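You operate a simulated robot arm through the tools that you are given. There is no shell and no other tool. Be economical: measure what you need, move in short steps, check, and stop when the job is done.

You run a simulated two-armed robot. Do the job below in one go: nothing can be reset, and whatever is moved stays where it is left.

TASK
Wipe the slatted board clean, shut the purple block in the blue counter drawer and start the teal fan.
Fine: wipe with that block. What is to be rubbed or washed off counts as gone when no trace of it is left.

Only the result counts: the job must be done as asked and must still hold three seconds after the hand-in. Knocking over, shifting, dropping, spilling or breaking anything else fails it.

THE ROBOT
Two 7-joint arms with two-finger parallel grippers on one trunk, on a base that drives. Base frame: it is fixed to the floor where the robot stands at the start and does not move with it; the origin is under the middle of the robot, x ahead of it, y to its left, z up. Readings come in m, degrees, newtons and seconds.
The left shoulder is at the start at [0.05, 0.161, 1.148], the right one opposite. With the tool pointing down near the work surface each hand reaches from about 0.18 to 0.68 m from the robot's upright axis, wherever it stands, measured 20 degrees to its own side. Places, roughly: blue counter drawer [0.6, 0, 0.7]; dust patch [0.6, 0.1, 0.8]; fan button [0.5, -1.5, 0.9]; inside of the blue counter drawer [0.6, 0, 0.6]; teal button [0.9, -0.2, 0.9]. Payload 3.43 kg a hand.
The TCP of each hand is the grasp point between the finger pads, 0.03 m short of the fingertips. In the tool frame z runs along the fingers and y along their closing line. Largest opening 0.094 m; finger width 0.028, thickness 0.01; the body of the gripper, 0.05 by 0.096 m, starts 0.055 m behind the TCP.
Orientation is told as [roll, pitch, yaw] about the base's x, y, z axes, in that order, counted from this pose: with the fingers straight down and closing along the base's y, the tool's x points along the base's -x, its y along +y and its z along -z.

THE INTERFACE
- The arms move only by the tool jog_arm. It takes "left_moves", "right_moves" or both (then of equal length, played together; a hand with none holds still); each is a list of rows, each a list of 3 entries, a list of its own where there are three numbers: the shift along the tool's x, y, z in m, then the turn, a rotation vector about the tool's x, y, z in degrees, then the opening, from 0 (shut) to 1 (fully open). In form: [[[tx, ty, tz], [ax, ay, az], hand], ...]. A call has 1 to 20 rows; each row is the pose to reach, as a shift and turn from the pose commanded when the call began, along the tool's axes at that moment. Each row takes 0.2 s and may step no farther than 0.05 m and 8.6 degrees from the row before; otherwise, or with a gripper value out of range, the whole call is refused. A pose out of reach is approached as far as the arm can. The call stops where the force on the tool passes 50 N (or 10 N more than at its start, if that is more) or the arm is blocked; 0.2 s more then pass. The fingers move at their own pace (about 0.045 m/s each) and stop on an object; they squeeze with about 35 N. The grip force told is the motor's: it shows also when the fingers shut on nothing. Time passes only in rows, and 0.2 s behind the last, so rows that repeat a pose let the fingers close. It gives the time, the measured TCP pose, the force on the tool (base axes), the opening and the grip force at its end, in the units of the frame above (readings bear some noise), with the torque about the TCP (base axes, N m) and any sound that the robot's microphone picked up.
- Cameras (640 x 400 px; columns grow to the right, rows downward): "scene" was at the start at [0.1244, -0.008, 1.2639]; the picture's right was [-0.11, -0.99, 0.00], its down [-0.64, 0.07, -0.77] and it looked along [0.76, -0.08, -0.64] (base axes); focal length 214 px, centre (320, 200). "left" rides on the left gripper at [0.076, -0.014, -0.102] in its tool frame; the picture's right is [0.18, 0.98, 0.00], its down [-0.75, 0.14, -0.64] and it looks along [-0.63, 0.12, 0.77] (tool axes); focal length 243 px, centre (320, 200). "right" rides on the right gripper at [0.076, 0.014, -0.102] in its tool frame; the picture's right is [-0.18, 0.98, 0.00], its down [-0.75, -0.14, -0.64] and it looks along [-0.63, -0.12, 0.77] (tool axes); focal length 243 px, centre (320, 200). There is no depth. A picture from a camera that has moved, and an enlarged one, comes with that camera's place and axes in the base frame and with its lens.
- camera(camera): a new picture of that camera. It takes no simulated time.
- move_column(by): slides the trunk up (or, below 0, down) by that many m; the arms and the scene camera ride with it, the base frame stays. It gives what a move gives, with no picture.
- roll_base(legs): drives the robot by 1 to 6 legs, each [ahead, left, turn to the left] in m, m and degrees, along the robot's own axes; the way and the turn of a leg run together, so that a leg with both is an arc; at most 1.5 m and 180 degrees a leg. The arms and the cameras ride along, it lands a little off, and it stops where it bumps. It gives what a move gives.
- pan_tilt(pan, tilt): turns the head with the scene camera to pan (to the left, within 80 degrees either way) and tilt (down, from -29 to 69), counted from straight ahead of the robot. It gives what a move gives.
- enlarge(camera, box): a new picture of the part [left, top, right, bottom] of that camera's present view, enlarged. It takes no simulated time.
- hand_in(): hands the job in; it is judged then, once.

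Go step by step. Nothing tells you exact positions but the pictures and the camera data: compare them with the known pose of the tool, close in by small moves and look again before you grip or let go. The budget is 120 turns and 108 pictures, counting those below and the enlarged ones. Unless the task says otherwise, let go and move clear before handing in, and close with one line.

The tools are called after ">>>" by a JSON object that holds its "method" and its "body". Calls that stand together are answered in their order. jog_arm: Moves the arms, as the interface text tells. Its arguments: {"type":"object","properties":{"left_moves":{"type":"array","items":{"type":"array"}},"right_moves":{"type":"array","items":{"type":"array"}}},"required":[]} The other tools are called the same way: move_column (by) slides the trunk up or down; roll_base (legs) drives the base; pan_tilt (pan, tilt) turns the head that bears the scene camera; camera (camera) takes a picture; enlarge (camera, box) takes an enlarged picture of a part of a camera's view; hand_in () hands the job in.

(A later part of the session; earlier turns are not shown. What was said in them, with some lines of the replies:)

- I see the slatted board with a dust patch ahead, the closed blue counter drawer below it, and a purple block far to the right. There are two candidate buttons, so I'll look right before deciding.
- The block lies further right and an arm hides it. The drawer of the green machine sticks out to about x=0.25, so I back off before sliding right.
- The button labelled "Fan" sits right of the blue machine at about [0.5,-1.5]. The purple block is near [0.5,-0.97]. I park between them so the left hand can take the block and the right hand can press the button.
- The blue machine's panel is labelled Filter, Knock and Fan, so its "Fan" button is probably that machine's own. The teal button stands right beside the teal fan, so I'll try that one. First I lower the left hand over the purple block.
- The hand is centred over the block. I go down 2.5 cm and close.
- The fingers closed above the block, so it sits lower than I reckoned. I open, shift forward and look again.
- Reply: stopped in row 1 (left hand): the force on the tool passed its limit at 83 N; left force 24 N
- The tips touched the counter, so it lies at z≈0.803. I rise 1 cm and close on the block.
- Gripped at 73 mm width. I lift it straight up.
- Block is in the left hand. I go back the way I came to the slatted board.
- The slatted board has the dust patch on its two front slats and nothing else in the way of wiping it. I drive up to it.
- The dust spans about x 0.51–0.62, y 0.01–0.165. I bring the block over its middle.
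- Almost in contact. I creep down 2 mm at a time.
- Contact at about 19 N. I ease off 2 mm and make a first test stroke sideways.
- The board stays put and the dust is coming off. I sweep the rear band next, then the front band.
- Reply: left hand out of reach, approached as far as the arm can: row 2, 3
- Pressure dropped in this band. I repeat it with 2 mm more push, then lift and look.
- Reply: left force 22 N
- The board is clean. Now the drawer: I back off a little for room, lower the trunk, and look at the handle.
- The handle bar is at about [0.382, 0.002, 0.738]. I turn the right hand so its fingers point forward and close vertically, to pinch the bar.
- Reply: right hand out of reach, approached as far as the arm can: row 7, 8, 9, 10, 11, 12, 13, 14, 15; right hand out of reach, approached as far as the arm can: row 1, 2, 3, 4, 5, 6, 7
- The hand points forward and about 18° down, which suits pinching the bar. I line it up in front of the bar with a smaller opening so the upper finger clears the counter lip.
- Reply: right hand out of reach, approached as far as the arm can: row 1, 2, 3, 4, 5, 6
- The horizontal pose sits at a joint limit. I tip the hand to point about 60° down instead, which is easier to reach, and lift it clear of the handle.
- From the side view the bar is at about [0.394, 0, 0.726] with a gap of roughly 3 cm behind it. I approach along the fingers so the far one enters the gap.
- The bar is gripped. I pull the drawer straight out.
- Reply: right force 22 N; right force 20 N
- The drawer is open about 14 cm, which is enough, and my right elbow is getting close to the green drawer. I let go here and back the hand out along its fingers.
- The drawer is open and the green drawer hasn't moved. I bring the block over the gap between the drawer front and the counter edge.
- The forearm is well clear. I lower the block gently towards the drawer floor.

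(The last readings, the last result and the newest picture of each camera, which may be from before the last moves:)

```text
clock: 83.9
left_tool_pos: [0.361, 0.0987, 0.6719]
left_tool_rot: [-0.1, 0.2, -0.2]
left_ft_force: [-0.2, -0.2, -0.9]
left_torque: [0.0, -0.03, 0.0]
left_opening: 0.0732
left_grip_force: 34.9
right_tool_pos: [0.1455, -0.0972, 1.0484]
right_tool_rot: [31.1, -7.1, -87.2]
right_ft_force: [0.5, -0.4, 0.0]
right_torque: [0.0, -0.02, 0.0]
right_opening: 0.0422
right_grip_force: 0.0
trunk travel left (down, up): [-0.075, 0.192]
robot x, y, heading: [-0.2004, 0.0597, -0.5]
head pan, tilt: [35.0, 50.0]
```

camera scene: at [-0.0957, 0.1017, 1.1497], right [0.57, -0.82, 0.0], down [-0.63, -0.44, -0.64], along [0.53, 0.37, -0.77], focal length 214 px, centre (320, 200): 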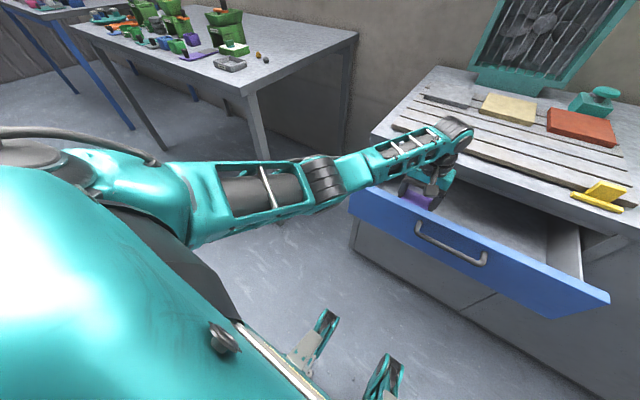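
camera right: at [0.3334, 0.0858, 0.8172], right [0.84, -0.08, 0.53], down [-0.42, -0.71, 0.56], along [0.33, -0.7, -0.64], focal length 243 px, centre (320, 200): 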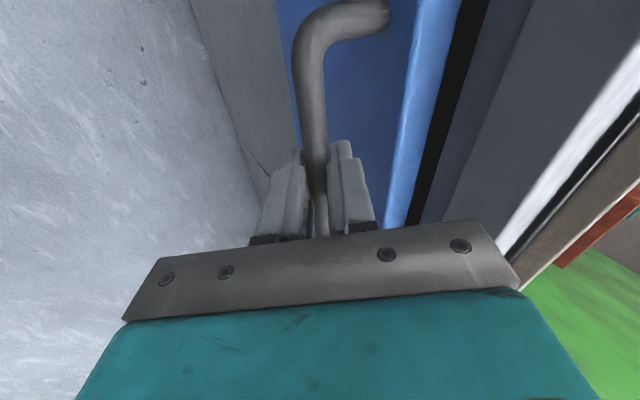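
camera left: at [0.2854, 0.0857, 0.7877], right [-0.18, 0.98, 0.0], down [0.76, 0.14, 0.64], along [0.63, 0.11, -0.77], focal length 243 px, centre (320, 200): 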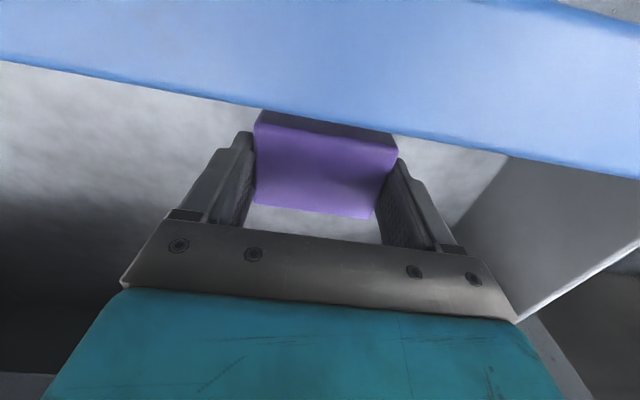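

>>> {"method": "jog_arm", "body": {"left_moves": [[[0, 0, 0.003], [0, 0, 0], 0.3], [[0, 0, 0.006], [0, 0, 0], 0.3], [[0, 0, 0.006], [0, 0, 0], 0.3]]}}

>>> {"method": "enlarge", "body": {"camera": "scene", "box": [340, 100, 500, 250]}}

>>> {"method": "camera", "body": {"camera": "left"}}

```text
clock: 84.7
left_tool_pos: [0.3611, 0.0999, 0.6688]
left_tool_rot: [-0.1, 0.2, -0.1]
left_ft_force: [-1.2, 1.0, 2.1]
left_torque: [0.09, -0.05, 0.06]
left_opening: 0.0732
left_grip_force: 35.1
right_tool_pos: [0.1463, -0.0964, 1.0476]
right_tool_rot: [31.1, -7.0, -87.3]
right_ft_force: [-0.2, 1.1, -0.6]
right_torque: [0.0, 0.0, -0.03]
right_opening: 0.0425
right_grip_force: 0.1
trunk travel left (down, up): [-0.075, 0.192]
robot x, y, heading: [-0.1995, 0.0548, -0.1]
head pan, tilt: [35.0, 50.0]
```

```text
2.67 times, centred on (420, 175) of scene
camera zoom: at [-0.096, 0.1017, 1.1498], right [0.57, -0.82, 0.0], down [-0.63, -0.44, -0.64], along [0.53, 0.37, -0.77], focal length 572 px, centre (53, 267)
```

zoom: 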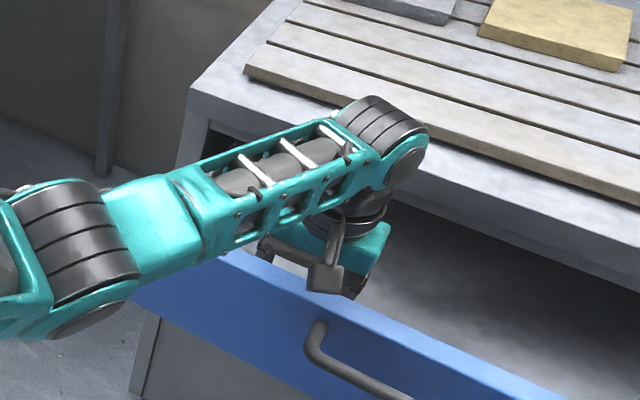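

```text
39 pictures are left
camera left: at [0.2846, 0.0867, 0.7692], right [-0.18, 0.98, 0.0], down [0.76, 0.14, 0.64], along [0.63, 0.12, -0.77], focal length 243 px, centre (320, 200)
```

left: 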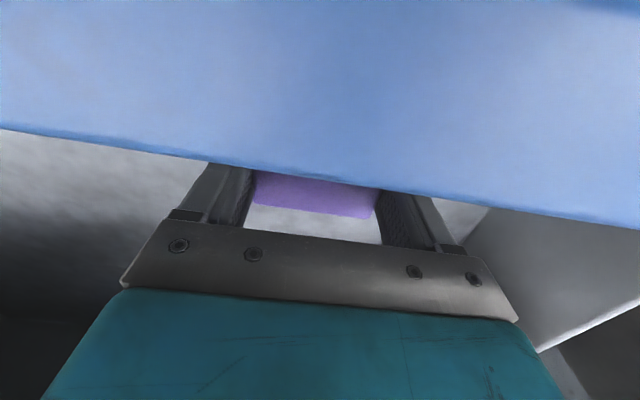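

Light contact, so the block rests on the drawer floor. I open and lift straight out.

>>> {"method": "jog_arm", "body": {"left_moves": [[[0, 0, 0], [0, 0, 0], 0.9], [[0, 0, 0], [0, 0, 0], 1], [[0, 0, 0], [0, 0, 0], 1], [[0, 0, -0.03], [0, 0, 0], 1], [[0, 0, -0.07], [0, 0, 0], 1], [[0, 0, -0.11], [0, 0, 0], 1], [[0, 0, -0.15], [0, 0, 0], 1], [[0, 0, -0.19], [0, 0, 0], 1], [[0.01, 0.04, -0.21], [0, 0, 0], 1], [[0.02, 0.08, -0.22], [0, 0, 0], 1], [[0.03, 0.12, -0.22], [0, 0, 0], 1]]}}

>>> {"method": "pan_tilt", "body": {"pan": 0, "tilt": 45}}

>>> {"method": "camera", "body": {"camera": "scene"}}

>>> {"method": "camera", "body": {"camera": "left"}}

```text
clock: 87.1
left_tool_pos: [0.331, 0.2195, 0.8876]
left_tool_rot: [-0.1, 0.2, -0.1]
left_ft_force: [0.1, -0.3, -0.3]
left_torque: [-0.02, -0.02, -0.01]
left_opening: 0.094
left_grip_force: 0.0
right_tool_pos: [0.1453, -0.096, 1.0484]
right_tool_rot: [31.1, -7.1, -87.3]
right_ft_force: [-0.5, 0.5, 0.5]
right_torque: [0.01, 0.0, -0.02]
right_opening: 0.0423
right_grip_force: 0.2
trunk travel left (down, up): [-0.075, 0.192]
robot x, y, heading: [-0.2006, 0.0594, -0.4]
head pan, tilt: [35.0, 50.0]
```

```text
clock: 88.1
left_tool_pos: [0.3312, 0.2183, 0.8876]
left_tool_rot: [-0.1, 0.2, -0.3]
left_ft_force: [-0.4, 0.0, -0.6]
left_torque: [0.01, 0.02, -0.01]
left_opening: 0.0939
left_grip_force: 0.1
right_tool_pos: [0.1465, -0.0977, 1.0484]
right_tool_rot: [31.1, -7.1, -87.4]
right_ft_force: [0.4, -0.4, 0.0]
right_torque: [-0.01, -0.03, 0.03]
right_opening: 0.0421
right_grip_force: 0.0
trunk travel left (down, up): [-0.075, 0.192]
robot x, y, heading: [-0.1964, 0.0589, -0.2]
head pan, tilt: [0.0, 45.0]
```

```text
38 pictures are left
camera scene: at [-0.0778, 0.0575, 1.1566], right [0.0, -1.0, 0.0], down [-0.71, 0.0, -0.71], along [0.71, 0.0, -0.71], focal length 214 px, centre (320, 200)
```

scene: 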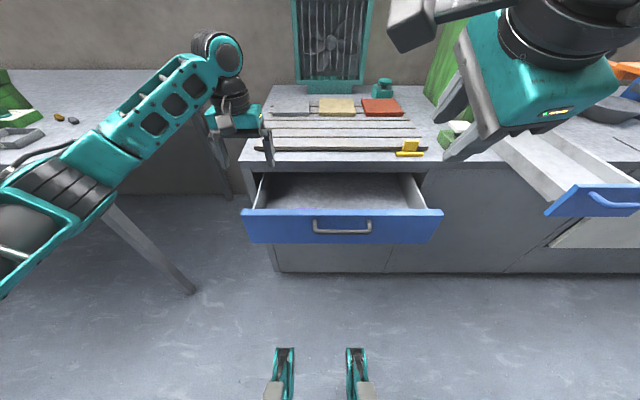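

```text
37 pictures are left
camera left: at [0.2555, 0.205, 0.99], right [-0.18, 0.98, 0.0], down [0.76, 0.14, 0.64], along [0.63, 0.11, -0.77], focal length 243 px, centre (320, 200)
```

left: 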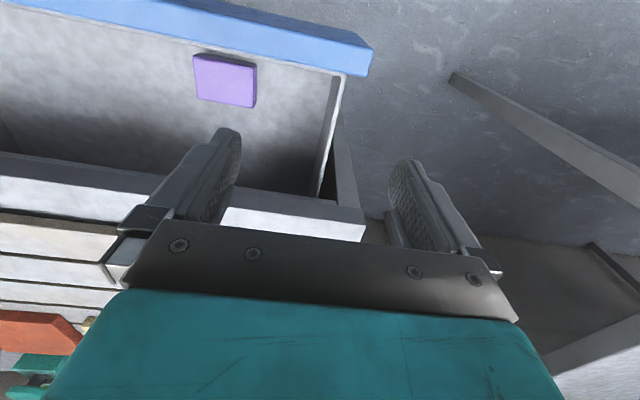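

The block lies in the drawer. I clear the right hand to the side, then bring the left fist in front of the handle bar to push the drawer shut.

>>> {"method": "jog_arm", "body": {"left_moves": [[[0.03, 0, 0], [0, 0, 0], 0.5], [[0.06, -0.03, 0], [0, 0, 0], 0], [[0.09, -0.06, 0], [0, 0, 0], 0], [[0.12, -0.09, 0], [0, 0, 0], 0], [[0.136, -0.13, 0], [0, 0, 0], 0], [[0.136, -0.174, 0], [0, 0, 0], 0], [[0.136, -0.174, 0.04], [0, 0, 0], 0], [[0.136, -0.174, 0.08], [0, 0, 0], 0]], "right_moves": [[[-0.03, 0.003, -0.008], [0, 0, 0], 0.45], [[-0.06, 0.006, -0.016], [0, 0, 0], 0.45], [[-0.09, 0.009, -0.025], [0, 0, 0], 0.45], [[-0.124, 0.012, -0.033], [0, 0, 0], 0.45], [[-0.124, 0.012, -0.033], [0, 0, 0], 0.45], [[-0.124, 0.012, -0.033], [0, 0, 0], 0.45], [[-0.124, 0.012, -0.033], [0, 0, 0], 0.45], [[-0.124, 0.012, -0.033], [0, 0, 0], 0.45]]}}

>>> {"method": "camera", "body": {"camera": "scene"}}

>>> {"method": "camera", "body": {"camera": "left"}}

```text
clock: 89.9
left_tool_pos: [0.1955, 0.0462, 0.8079]
left_tool_rot: [0.0, 0.1, -0.2]
left_ft_force: [-0.5, -0.1, 0.1]
left_torque: [-0.02, 0.02, 0.03]
left_opening: 0.0002
left_grip_force: 33.5
right_tool_pos: [0.1458, -0.2155, 1.0982]
right_tool_rot: [30.9, -7.1, -87.4]
right_ft_force: [-0.2, 0.5, 0.0]
right_torque: [0.01, -0.01, -0.01]
right_opening: 0.042
right_grip_force: 0.1
trunk travel left (down, up): [-0.075, 0.192]
robot x, y, heading: [-0.1989, 0.0563, -0.4]
head pan, tilt: [0.0, 45.0]
```

```text
36 pictures are left
camera scene: at [-0.0777, 0.0576, 1.1567], right [0.0, -1.0, 0.0], down [-0.71, 0.0, -0.71], along [0.71, 0.0, -0.71], focal length 214 px, centre (320, 200)
```

scene: 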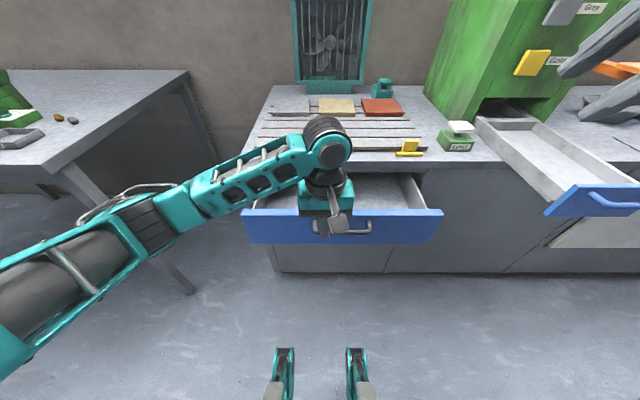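

```text
35 pictures are left
camera left: at [0.1191, 0.0317, 0.9101], right [-0.18, 0.98, 0.0], down [0.76, 0.14, 0.64], along [0.63, 0.11, -0.77], focal length 243 px, centre (320, 200)
```

left: 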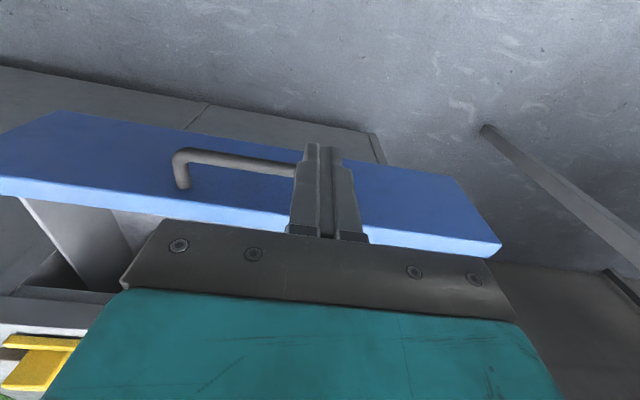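

>>> {"method": "jog_arm", "body": {"left_moves": [[[0, -0.015, 0.02], [0, 0, 0], 0], [[0, -0.03, 0.045], [0, 0, 0], 0], [[0, -0.03, 0.075], [0, 0, 0], 0], [[-0.02, -0.03, 0.075], [0, 0, 0], 0], [[-0.03, -0.03, 0.075], [0, 0, 0], 0]]}}

>>> {"method": "enlarge", "body": {"camera": "scene", "box": [230, 120, 450, 260]}}

>>> {"method": "camera", "body": {"camera": "left"}}

```text
clock: 91.1
left_tool_pos: [0.2263, 0.017, 0.7338]
left_tool_rot: [0.0, 0.4, -0.2]
left_ft_force: [-1.9, -0.7, -1.1]
left_torque: [-0.01, 0.06, -0.03]
left_opening: 0.0001
left_grip_force: 32.6
right_tool_pos: [0.1447, -0.2148, 1.0986]
right_tool_rot: [31.0, -7.1, -87.3]
right_ft_force: [-0.4, 0.2, -0.8]
right_torque: [-0.03, 0.03, 0.0]
right_opening: 0.0424
right_grip_force: 0.0
trunk travel left (down, up): [-0.075, 0.192]
robot x, y, heading: [-0.199, 0.0603, -0.2]
head pan, tilt: [0.0, 45.0]
```

```text
2.86 times, centred on (340, 190) of scene
camera zoom: at [-0.0779, 0.0574, 1.1567], right [0.0, -1.0, 0.0], down [-0.71, 0.0, -0.71], along [0.71, 0.0, -0.71], focal length 613 px, centre (263, 229)
```

zoom: 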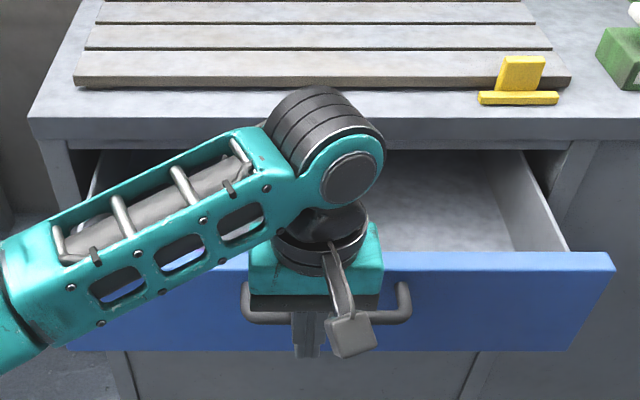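

```text
33 pictures are left
camera left: at [0.1501, 0.0034, 0.8347], right [-0.18, 0.98, 0.0], down [0.76, 0.14, 0.64], along [0.63, 0.11, -0.77], focal length 243 px, centre (320, 200)
```

left: 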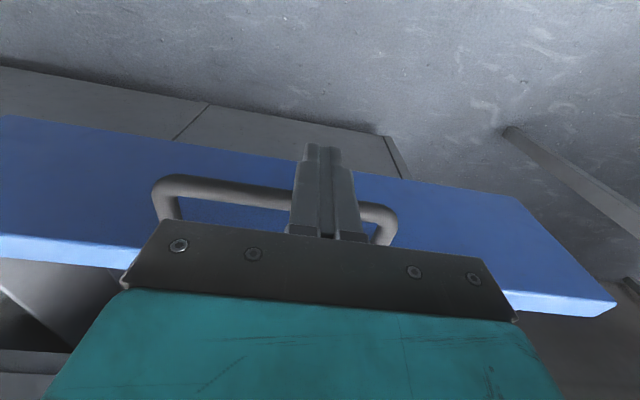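

>>> {"method": "jog_arm", "body": {"left_moves": [[[-0.025, 0, 0], [0, 0, 0], 0], [[-0.05, 0, 0], [0, 0, 0], 0], [[-0.075, 0, 0], [0, 0, 0], 0], [[-0.1, 0, 0], [0, 0, 0], 0], [[-0.12, 0, 0], [0, 0, 0], 0], [[-0.135, 0, 0], [0, 0, 0], 0], [[-0.142, 0, 0], [0, 0, 0], 0], [[-0.148, 0, 0], [0, 0, 0], 0], [[-0.152, 0, 0], [0, 0, 0], 0]]}}

>>> {"method": "enlarge", "body": {"camera": "scene", "box": [230, 120, 450, 260]}}

```text
clock: 93.1
left_tool_pos: [0.3706, 0.0155, 0.7334]
left_tool_rot: [-0.1, 0.5, -0.2]
left_ft_force: [-19.3, 1.9, 1.1]
left_torque: [0.21, 0.14, 0.03]
left_opening: 0.0
left_grip_force: 32.8
left hand out of reach, approached as far as the arm can: row 9
right_tool_pos: [0.1434, -0.2153, 1.0994]
right_tool_rot: [31.1, -7.0, -87.5]
right_ft_force: [-1.2, 0.5, 0.0]
right_torque: [0.02, 0.01, 0.01]
right_opening: 0.0425
right_grip_force: 0.1
trunk travel left (down, up): [-0.075, 0.192]
robot x, y, heading: [-0.1986, 0.0581, -0.5]
head pan, tilt: [0.0, 45.0]
```

```text
2.86 times, centred on (340, 190) of scene
camera zoom: at [-0.0794, 0.0576, 1.1569], right [0.0, -1.0, 0.0], down [-0.71, 0.0, -0.71], along [0.71, 0.0, -0.71], focal length 613 px, centre (263, 229)
```

zoom: 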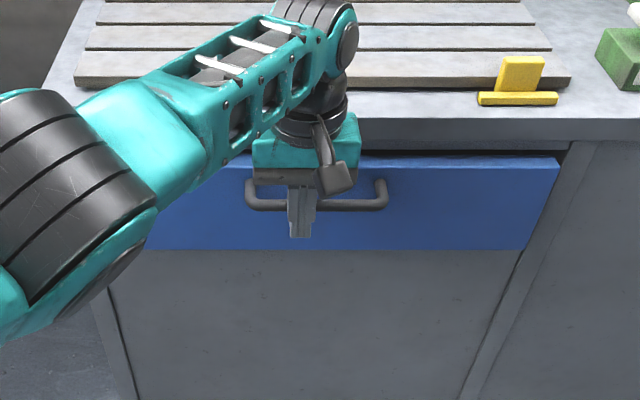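

Drawer looks shut with firm resistance. I back away and compare.

>>> {"method": "jog_arm", "body": {"left_moves": [[[0.04, 0, 0], [0, 0, 0], 0], [[0.08, 0, 0], [0, 0, 0], 0], [[0.12, 0, -0.02], [0, 0, 0], 0], [[0.15, 0.02, -0.06], [0, 0, 0], 0], [[0.15, 0.06, -0.09], [0, 0, 0], 0], [[0.15, 0.1, -0.12], [0, 0, 0], 0], [[0.15, 0.14, -0.14], [0, 0, 0], 0], [[0.15, 0.18, -0.16], [0, 0, 0], 0], [[0.15, 0.2, -0.2], [0, 0, 0], 0]]}}

>>> {"method": "enlarge", "body": {"camera": "scene", "box": [230, 120, 450, 260]}}

>>> {"method": "camera", "body": {"camera": "scene"}}

```text
refused: row 4 steps farther than a row can; nothing moved
```

```text
2.86 times, centred on (340, 190) of scene
camera zoom: at [-0.0794, 0.0576, 1.1569], right [0.0, -1.0, 0.0], down [-0.71, 0.0, -0.71], along [0.71, 0.0, -0.71], focal length 613 px, centre (263, 229)
```

zoom: 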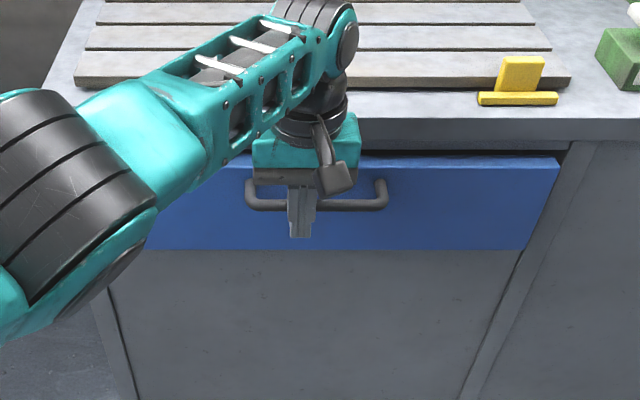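

```text
30 pictures are left
camera scene: at [-0.0794, 0.0576, 1.1569], right [0.0, -1.0, 0.0], down [-0.71, 0.0, -0.71], along [0.71, 0.0, -0.71], focal length 214 px, centre (320, 200)
```

scene: 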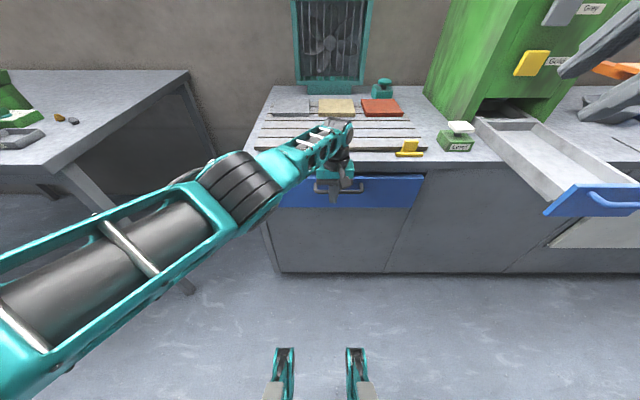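

>>> {"method": "jog_arm", "body": {"left_moves": [[[0.03, 0, 0], [0, 0, 0], 0], [[0.06, 0, 0], [0, 0, 0], 0], [[0.09, 0, -0.02], [0, 0, 0], 0], [[0.11, 0.02, -0.055], [0, 0, 0], 0], [[0.13, 0.05, -0.08], [0, 0, 0], 0], [[0.13, 0.085, -0.11], [0, 0, 0], 0], [[0.13, 0.12, -0.14], [0, 0, 0], 0], [[0.13, 0.155, -0.17], [0, 0, 0], 0], [[0.13, 0.19, -0.2], [0, 0, 0], 0]]}}

>>> {"method": "enlarge", "body": {"camera": "scene", "box": [230, 80, 450, 260]}}

```text
clock: 95.1
left_tool_pos: [0.2438, 0.2085, 0.9299]
left_tool_rot: [-0.1, 0.4, -0.2]
left_ft_force: [0.0, 1.0, -0.2]
left_torque: [0.03, -0.01, -0.01]
left_opening: 0.0003
left_grip_force: 33.1
right_tool_pos: [0.1449, -0.2136, 1.0988]
right_tool_rot: [31.1, -7.1, -87.3]
right_ft_force: [0.7, 0.9, -0.1]
right_torque: [0.04, 0.01, 0.0]
right_opening: 0.0424
right_grip_force: 0.0
trunk travel left (down, up): [-0.075, 0.192]
robot x, y, heading: [-0.2002, 0.0569, -0.3]
head pan, tilt: [0.0, 45.0]
```

```text
2.22 times, centred on (340, 170) of scene
camera zoom: at [-0.0779, 0.0577, 1.1566], right [0.0, -1.0, 0.0], down [-0.71, 0.0, -0.71], along [0.71, 0.0, -0.71], focal length 477 px, centre (276, 267)
```

zoom: 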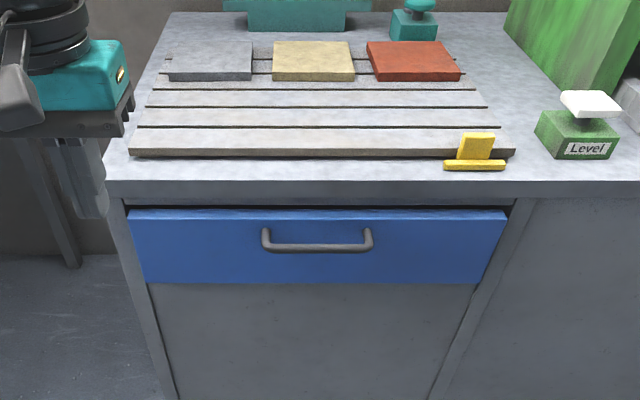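

The drawer is shut with the block inside. Now the fan: I raise the trunk so the arms clear everything, and drive closer for the teal button.

>>> {"method": "move_column", "body": {"by": 0.19}}

>>> {"method": "roll_base", "body": {"legs": [[0.3, -0.06, 0.3]]}}

>>> {"method": "pan_tilt", "body": {"pan": -15, "tilt": 40}}

>>> {"method": "camera", "body": {"camera": "scene"}}

>>> {"method": "camera", "body": {"camera": "right"}}

```text
clock: 97.2
left_tool_pos: [0.2436, 0.2083, 1.1204]
left_tool_rot: [-0.1, 0.2, -0.1]
left_ft_force: [-0.3, -0.5, 0.3]
left_torque: [0.03, -0.02, -0.03]
left_opening: 0.0001
left_grip_force: 33.0
right_tool_pos: [0.1454, -0.2148, 1.2885]
right_tool_rot: [31.0, -7.0, -87.4]
right_ft_force: [0.2, -0.5, -0.6]
right_torque: [0.01, -0.02, -0.02]
right_opening: 0.0422
right_grip_force: 0.0
trunk travel left (down, up): [-0.265, 0.002]
robot x, y, heading: [-0.202, 0.053, -0.3]
head pan, tilt: [0.0, 45.0]
```

```text
clock: 99.3
left_tool_pos: [0.5415, 0.1485, 1.1204]
left_tool_rot: [-0.1, 0.3, 0.1]
left_ft_force: [0.7, -0.2, 0.5]
left_torque: [0.01, -0.01, -0.02]
left_opening: 0.0
left_grip_force: 33.4
right_tool_pos: [0.445, -0.2746, 1.2887]
right_tool_rot: [31.0, -6.9, -87.1]
right_ft_force: [0.3, -0.5, 0.2]
right_torque: [0.03, 0.01, 0.0]
right_opening: 0.0423
right_grip_force: 0.0
trunk travel left (down, up): [-0.265, 0.002]
robot x, y, heading: [0.0976, -0.0037, 0.3]
head pan, tilt: [0.0, 45.0]
```

```text
clock: 100.0
left_tool_pos: [0.5406, 0.1502, 1.1199]
left_tool_rot: [-0.1, 0.3, 0.2]
left_ft_force: [0.2, -0.1, 0.5]
left_torque: [0.0, -0.02, 0.01]
left_opening: 0.0001
left_grip_force: 32.7
right_tool_pos: [0.4462, -0.2743, 1.2889]
right_tool_rot: [31.2, -7.0, -87.1]
right_ft_force: [-0.5, -0.1, -0.9]
right_torque: [0.01, 0.02, -0.03]
right_opening: 0.0423
right_grip_force: 0.0
trunk travel left (down, up): [-0.265, 0.002]
robot x, y, heading: [0.1014, -0.002, 0.1]
head pan, tilt: [-15.0, 40.0]
```

```text
28 pictures are left
camera scene: at [0.2213, -0.0247, 1.3539], right [-0.26, -0.97, 0.0], down [-0.62, 0.17, -0.77], along [0.74, -0.2, -0.64], focal length 214 px, centre (320, 200)
```

scene: 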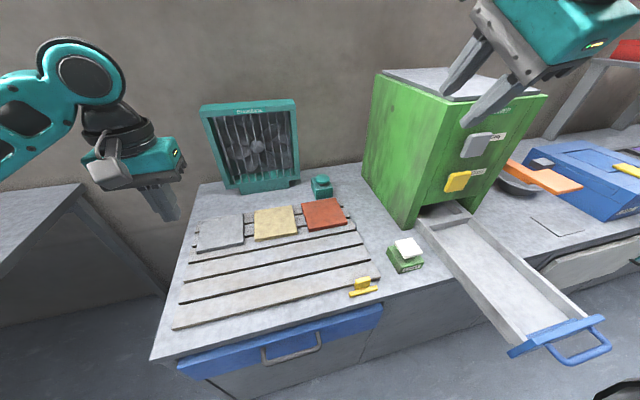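

```text
27 pictures are left
camera right: at [0.4007, -0.1885, 1.3728], right [0.85, -0.08, 0.53], down [-0.42, -0.71, 0.57], along [0.33, -0.7, -0.63], focal length 243 px, centre (320, 200)
```

right: 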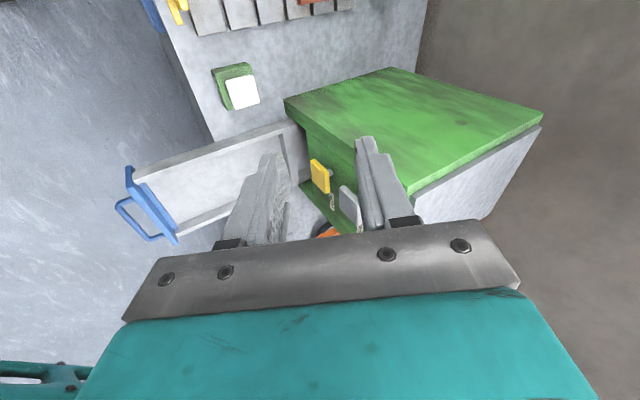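

>>> {"method": "enlarge", "body": {"camera": "scene", "box": [280, 150, 360, 220]}}

```text
5.71 times, centred on (320, 185) of scene
camera zoom: at [0.2213, -0.0247, 1.3539], right [-0.26, -0.97, 0.0], down [-0.62, 0.17, -0.77], along [0.74, -0.2, -0.64], focal length 1226 px, centre (320, 286)
```

zoom: 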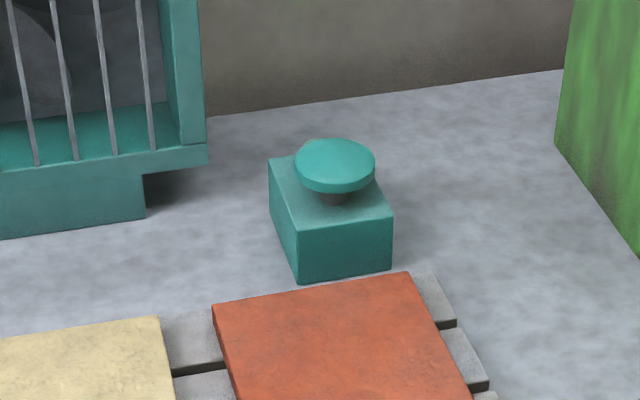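

The teal button cap is at about [0.905, -0.217, 0.87]. I drive 6 cm closer, then extend the closed right hand, tipped forward, toward a point above it.

>>> {"method": "roll_base", "body": {"legs": [[0.06, 0, 0]]}}

>>> {"method": "jog_arm", "body": {"right_moves": [[[0.0063, 0.011, 0.0375], [-1.4, 0, 0], 0], [[0.0126, 0.022, 0.075], [-2.8, 0, 0], 0], [[0.0189, 0.033, 0.1125], [-4.2, 0, 0], 0], [[0.0252, 0.044, 0.15], [-5.6, 0, 0], 0], [[0.0315, 0.055, 0.1875], [-7, 0, 0], 0], [[0.0378, 0.066, 0.225], [-8.4, 0, 0], 0], [[0.0441, 0.077, 0.2625], [-9.8, 0, 0], 0], [[0.0504, 0.088, 0.3], [-11.2, 0, 0], 0], [[0.0567, 0.099, 0.3375], [-12.6, 0, 0], 0], [[0.063, 0.11, 0.375], [-14, 0, 0], 0]]}}

>>> {"method": "camera", "body": {"camera": "scene"}}

>>> {"method": "camera", "body": {"camera": "right"}}

```text
clock: 101.0
left_tool_pos: [0.5664, 0.1509, 1.12]
left_tool_rot: [-0.1, 0.1, 0.1]
left_ft_force: [-0.1, 0.2, 0.6]
left_torque: [-0.02, -0.02, 0.03]
left_opening: 0.0002
left_grip_force: 33.4
right_tool_pos: [0.4698, -0.2723, 1.2887]
right_tool_rot: [31.0, -7.1, -87.0]
right_ft_force: [-0.1, 0.1, 0.3]
right_torque: [0.01, -0.03, 0.0]
right_opening: 0.0424
right_grip_force: 0.0
trunk travel left (down, up): [-0.265, 0.002]
robot x, y, heading: [0.123, -0.0037, 0.1]
head pan, tilt: [-15.0, 40.0]
stopped in leg 1: the robot was blocked; the commanded pose is now the measured one
```

```text
clock: 103.2
left_tool_pos: [0.5681, 0.1491, 1.1188]
left_tool_rot: [-0.1, 0.4, 0.2]
left_ft_force: [0.6, -0.1, 0.2]
left_torque: [-0.01, 0.0, 0.04]
left_opening: 0.0
left_grip_force: 32.7
right_tool_pos: [0.7577, -0.2292, 1.0169]
right_tool_rot: [44.9, -7.1, -87.1]
right_ft_force: [0.7, -0.1, -0.2]
right_torque: [0.0, 0.01, 0.0]
right_opening: 0.0
right_grip_force: 32.8
trunk travel left (down, up): [-0.265, 0.002]
robot x, y, heading: [0.1238, -0.002, -0.0]
head pan, tilt: [-15.0, 40.0]
```

```text
25 pictures are left
camera scene: at [0.248, -0.0246, 1.3539], right [-0.26, -0.97, 0.0], down [-0.62, 0.17, -0.77], along [0.74, -0.2, -0.64], focal length 214 px, centre (320, 200)
```

scene: 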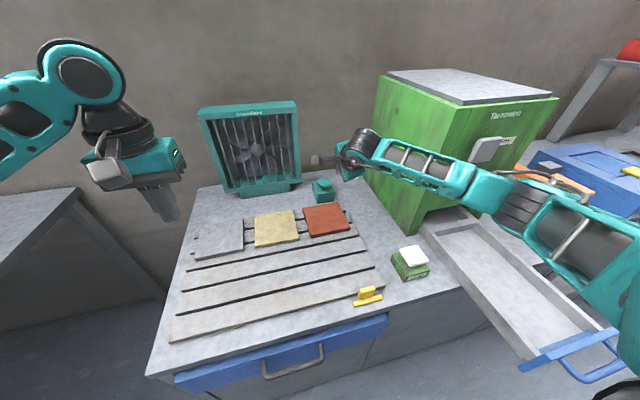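

```text
24 pictures are left
camera right: at [0.693, -0.1463, 1.0884], right [0.7, -0.06, 0.71], down [-0.52, -0.73, 0.45], along [0.49, -0.68, -0.54], focal length 243 px, centre (320, 200)
```

right: 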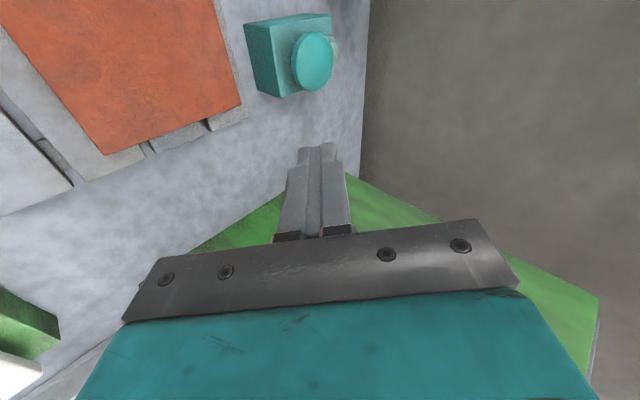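

>>> {"method": "jog_arm", "body": {"right_moves": [[[0.005, 0.0057, 0.0375], [0, 0, 0], 0], [[0.01, 0.0114, 0.075], [0, 0, 0], 0], [[0.015, 0.0171, 0.1125], [0, 0, 0], 0], [[0.02, 0.0228, 0.15], [0, 0, 0], 0]]}}

>>> {"method": "enlarge", "body": {"camera": "scene", "box": [270, 130, 390, 220]}}

>>> {"method": "camera", "body": {"camera": "right"}}

```text
clock: 104.2
left_tool_pos: [0.5688, 0.1512, 1.1189]
left_tool_rot: [-0.2, 0.4, 0.2]
left_ft_force: [0.4, 0.5, -0.4]
left_torque: [-0.03, -0.03, 0.0]
left_opening: 0.0001
left_grip_force: 32.8
right_tool_pos: [0.8778, -0.2119, 0.923]
right_tool_rot: [44.9, -7.2, -87.0]
right_ft_force: [0.0, -0.4, -0.5]
right_torque: [0.0, -0.04, 0.0]
right_opening: 0.0002
right_grip_force: 33.3
trunk travel left (down, up): [-0.265, 0.002]
robot x, y, heading: [0.126, -0.0048, 0.1]
head pan, tilt: [-15.0, 40.0]
```

```text
4.44 times, centred on (330, 175) of scene
camera zoom: at [0.2478, -0.0229, 1.3539], right [-0.26, -0.97, 0.0], down [-0.62, 0.16, -0.77], along [0.74, -0.2, -0.64], focal length 953 px, centre (276, 311)
```

zoom: 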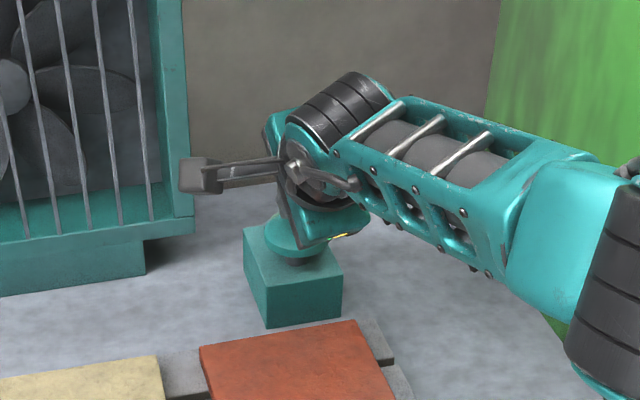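

```text
22 pictures are left
camera right: at [0.8119, -0.129, 0.9948], right [0.7, -0.06, 0.71], down [-0.52, -0.73, 0.45], along [0.5, -0.68, -0.54], focal length 243 px, centre (320, 200)
```

right: 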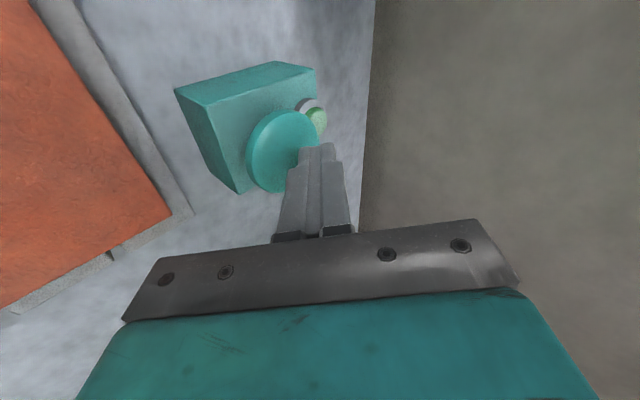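

The tip is right above the cap. I press straight down in small steps.

>>> {"method": "jog_arm", "body": {"right_moves": [[[0.0012, -0.007, 0.0071], [0, 0, 0], 0], [[0.0024, -0.014, 0.0142], [0, 0, 0], 0], [[0.0033, -0.0196, 0.0199], [0, 0, 0], 0], [[0.004, -0.0238, 0.0241], [0, 0, 0], 0], [[0.0045, -0.0266, 0.027], [0, 0, 0], 0]]}}

>>> {"method": "camera", "body": {"camera": "right"}}

```text
clock: 105.4
left_tool_pos: [0.5671, 0.1501, 1.1195]
left_tool_rot: [-0.1, 0.3, 0.2]
left_ft_force: [-0.8, 0.5, -0.4]
left_torque: [0.02, -0.01, -0.03]
left_opening: 0.0
left_grip_force: 32.8
right_tool_pos: [0.8719, -0.2141, 0.9009]
right_tool_rot: [45.0, -7.0, -87.0]
right_ft_force: [3.6, 2.5, 4.9]
right_torque: [0.11, -0.16, 0.02]
right_opening: 0.0
right_grip_force: 33.0
right hand out of reach, approached as far as the arm can: row 2, 3, 4, 5
trunk travel left (down, up): [-0.265, 0.002]
robot x, y, heading: [0.1238, -0.0069, -0.2]
head pan, tilt: [-15.0, 40.0]
heard: click
```

```text
21 pictures are left
camera right: at [0.8062, -0.1311, 0.9717], right [0.7, -0.06, 0.71], down [-0.52, -0.73, 0.44], along [0.49, -0.68, -0.54], focal length 243 px, centre (320, 200)
```

right: 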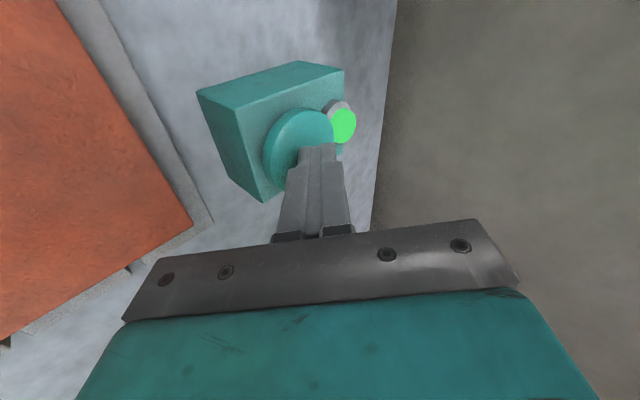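

It clicked and the lamp went green. I lift straight off and look at the fan.

>>> {"method": "jog_arm", "body": {"right_moves": [[[-0.003, 0.021, -0.0213], [0, 0, 0], 0], [[-0.0048, 0.042, -0.0426], [0, 0, 0], 0], [[-0.006, 0.042, -0.08], [0, 0, 0], 0], [[-0.01, 0.035, -0.12], [0, 0, 0], 0], [[-0.015, 0.03, -0.16], [0, 0, 0], 0], [[-0.02, 0.02, -0.2], [0, 0, 0], 0], [[-0.03, 0.01, -0.24], [0, 0, 0], 0], [[-0.04, 0.0, -0.28], [0, 0, 0], 0]]}}

>>> {"method": "enlarge", "body": {"camera": "scene", "box": [180, 90, 360, 220]}}

```text
clock: 107.2
left_tool_pos: [0.5671, 0.149, 1.1201]
left_tool_rot: [0.0, 0.2, 0.2]
left_ft_force: [0.9, -0.3, -0.2]
left_torque: [-0.01, -0.01, -0.03]
left_opening: 0.0
left_grip_force: 32.6
right_tool_pos: [0.6731, -0.2433, 1.1029]
right_tool_rot: [45.0, -7.0, -87.1]
right_ft_force: [-0.2, 0.0, -0.7]
right_torque: [-0.03, -0.01, -0.01]
right_opening: 0.0
right_grip_force: 33.0
right hand out of reach, approached as far as the arm can: row 1, 2
trunk travel left (down, up): [-0.265, 0.002]
robot x, y, heading: [0.1262, -0.0023, -0.1]
head pan, tilt: [-15.0, 40.0]
```

```text
3.08 times, centred on (270, 155) of scene
camera zoom: at [0.247, -0.0249, 1.354], right [-0.26, -0.97, 0.0], down [-0.62, 0.17, -0.77], along [0.74, -0.2, -0.64], focal length 660 px, centre (474, 338)
```

zoom: 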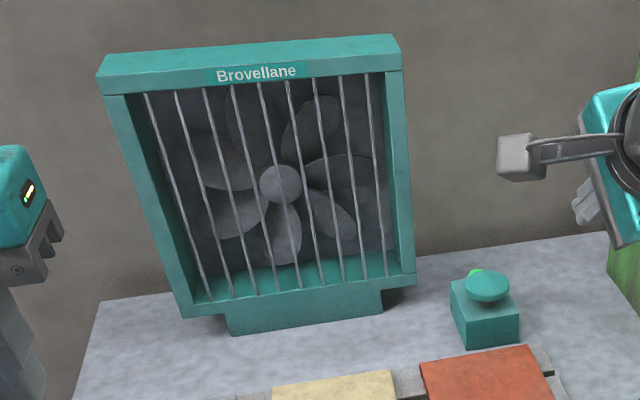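

>>> {"method": "roll_base", "body": {"legs": [[-0.3, 0, 0]]}}

>>> {"method": "pan_tilt", "body": {"pan": 0, "tilt": 40}}

>>> {"method": "camera", "body": {"camera": "scene"}}

>>> {"method": "enlarge", "body": {"camera": "scene", "box": [240, 30, 440, 250]}}

>>> {"method": "pan_tilt", "body": {"pan": -3, "tilt": 40}}

>>> {"method": "enlarge", "body": {"camera": "scene", "box": [240, 30, 440, 250]}}

```text
clock: 109.3
left_tool_pos: [0.2659, 0.1491, 1.1194]
left_tool_rot: [0.0, 0.3, 0.2]
left_ft_force: [1.3, 0.4, -0.7]
left_torque: [-0.04, 0.01, -0.02]
left_opening: 0.0
left_grip_force: 33.2
right_tool_pos: [0.3724, -0.2424, 1.1008]
right_tool_rot: [45.0, -7.1, -87.1]
right_ft_force: [0.5, 0.3, 0.7]
right_torque: [0.02, 0.03, -0.03]
right_opening: 0.0001
right_grip_force: 32.8
trunk travel left (down, up): [-0.265, 0.002]
robot x, y, heading: [-0.1742, -0.0036, -0.1]
head pan, tilt: [-15.0, 40.0]
```

```text
clock: 110.0
left_tool_pos: [0.2675, 0.1486, 1.1191]
left_tool_rot: [-0.1, 0.3, 0.1]
left_ft_force: [0.4, -0.5, 0.2]
left_torque: [0.04, -0.02, -0.01]
left_opening: 0.0
left_grip_force: 33.2
right_tool_pos: [0.373, -0.2417, 1.1011]
right_tool_rot: [44.9, -7.1, -87.1]
right_ft_force: [-0.6, 0.7, 1.0]
right_torque: [-0.02, -0.02, 0.03]
right_opening: 0.0
right_grip_force: 32.9
trunk travel left (down, up): [-0.265, 0.002]
robot x, y, heading: [-0.176, -0.0022, -0.1]
head pan, tilt: [0.0, 40.0]
```

```text
19 pictures are left
camera scene: at [-0.051, -0.0028, 1.3539], right [0.0, -1.0, 0.0], down [-0.64, 0.0, -0.77], along [0.77, 0.0, -0.64], focal length 214 px, centre (320, 200)
```

scene: 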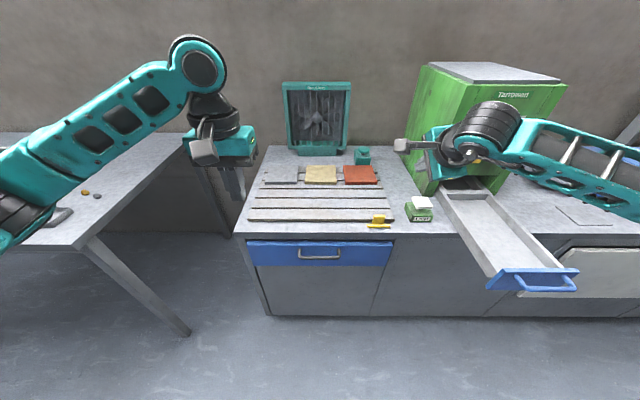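

```text
1.82 times, centred on (340, 140) of scene
camera zoom: at [-0.051, -0.0028, 1.3539], right [0.0, -1.0, 0.0], down [-0.64, 0.0, -0.77], along [0.77, 0.0, -0.64], focal length 390 px, centre (284, 309)
```

zoom: 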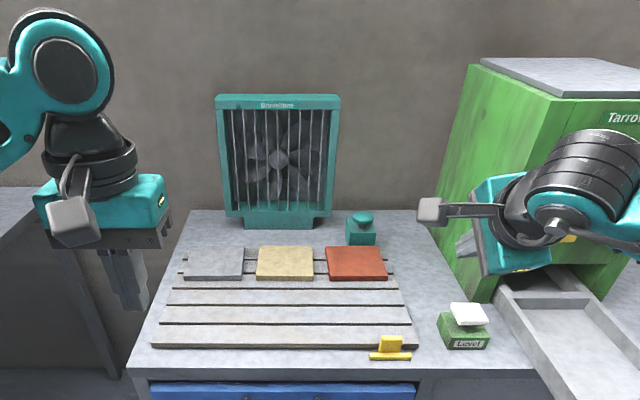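

```text
clock: 110.7
left_tool_pos: [0.2656, 0.1481, 1.1188]
left_tool_rot: [-0.1, 0.3, 0.2]
left_ft_force: [0.1, -0.5, 0.7]
left_torque: [0.0, 0.03, -0.01]
left_opening: 0.0
left_grip_force: 33.0
right_tool_pos: [0.3725, -0.2428, 1.1016]
right_tool_rot: [44.8, -7.1, -87.1]
right_ft_force: [0.3, 0.4, 0.0]
right_torque: [-0.04, -0.04, -0.02]
right_opening: 0.0
right_grip_force: 32.9
trunk travel left (down, up): [-0.265, 0.002]
robot x, y, heading: [-0.1776, -0.005, -0.4]
head pan, tilt: [-3.0, 40.0]
```

```text
1.82 times, centred on (340, 140) of scene
camera zoom: at [-0.0511, -0.0071, 1.3539], right [-0.05, -1.0, 0.0], down [-0.64, 0.03, -0.77], along [0.77, -0.04, -0.64], focal length 390 px, centre (284, 309)
```

zoom: 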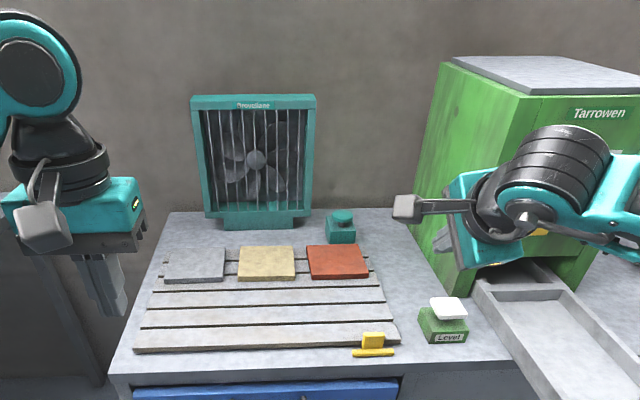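

>>> {"method": "enlarge", "body": {"camera": "scene", "box": [265, 75, 345, 155]}}

>>> {"method": "pan_tilt", "body": {"pan": -2, "tilt": 40}}

>>> {"method": "enlarge", "body": {"camera": "scene", "box": [265, 75, 345, 155]}}

>>> {"method": "enlarge", "body": {"camera": "scene", "box": [230, 150, 410, 270]}}

```text
5.00 times, centred on (305, 115) of scene
camera zoom: at [-0.0511, -0.0071, 1.3539], right [-0.05, -1.0, 0.0], down [-0.64, 0.03, -0.77], along [0.77, -0.04, -0.64], focal length 1072 px, centre (395, 625)
```

zoom: 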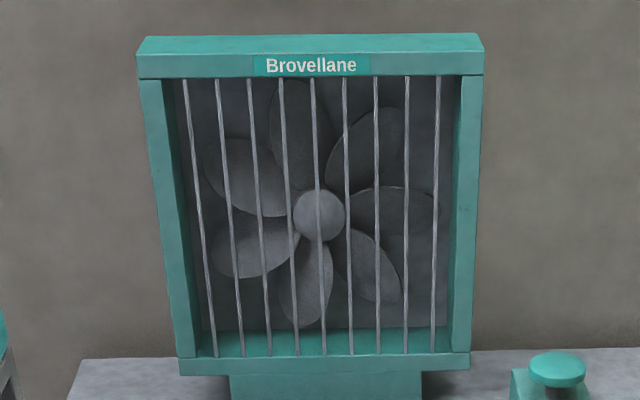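

```text
clock: 111.3
left_tool_pos: [0.2667, 0.1494, 1.1196]
left_tool_rot: [-0.1, 0.4, 0.1]
left_ft_force: [-0.5, 0.1, -0.1]
left_torque: [-0.02, 0.04, 0.02]
left_opening: 0.0002
left_grip_force: 33.2
right_tool_pos: [0.3734, -0.2423, 1.1024]
right_tool_rot: [44.8, -7.0, -87.1]
right_ft_force: [0.2, 0.7, 0.2]
right_torque: [-0.05, -0.02, -0.02]
right_opening: 0.0
right_grip_force: 33.1
trunk travel left (down, up): [-0.265, 0.002]
robot x, y, heading: [-0.1756, -0.0057, 0.0]
head pan, tilt: [-2.0, 40.0]
```

```text
5.00 times, centred on (305, 115) of scene
camera zoom: at [-0.051, -0.0057, 1.3539], right [-0.04, -1.0, 0.0], down [-0.64, 0.02, -0.77], along [0.77, -0.03, -0.64], focal length 1072 px, centre (395, 625)
```

zoom: 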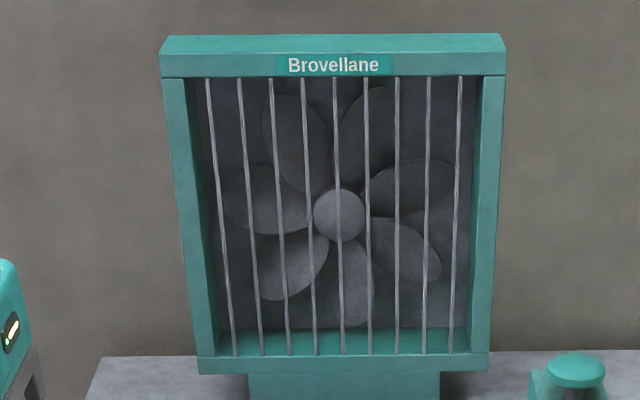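

```text
3.33 times, centred on (320, 210) of scene
camera zoom: at [-0.051, -0.0057, 1.3539], right [-0.04, -1.0, 0.0], down [-0.64, 0.02, -0.77], along [0.77, -0.03, -0.64], focal length 715 px, centre (320, 167)
```

zoom: 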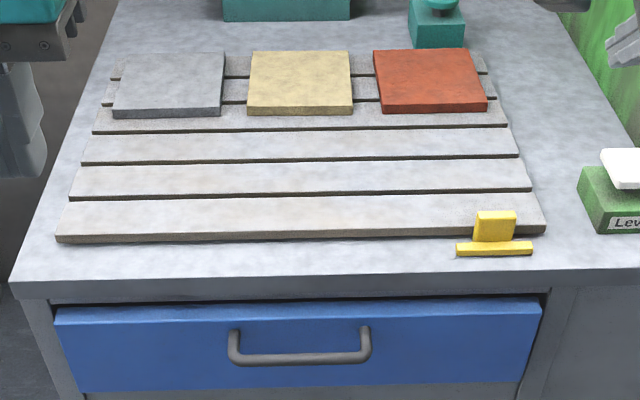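

The blades stand at different angles in the two pictures, so the fan is spinning. The board is clean, the drawer is shut with the block inside, and both hands are clear.

>>> {"method": "hand_in", "body": {}}

```text
The job is handed in.
```

The board is wiped clean, the purple block is shut in the blue counter drawer, and the teal fan is running; the job is handed in.
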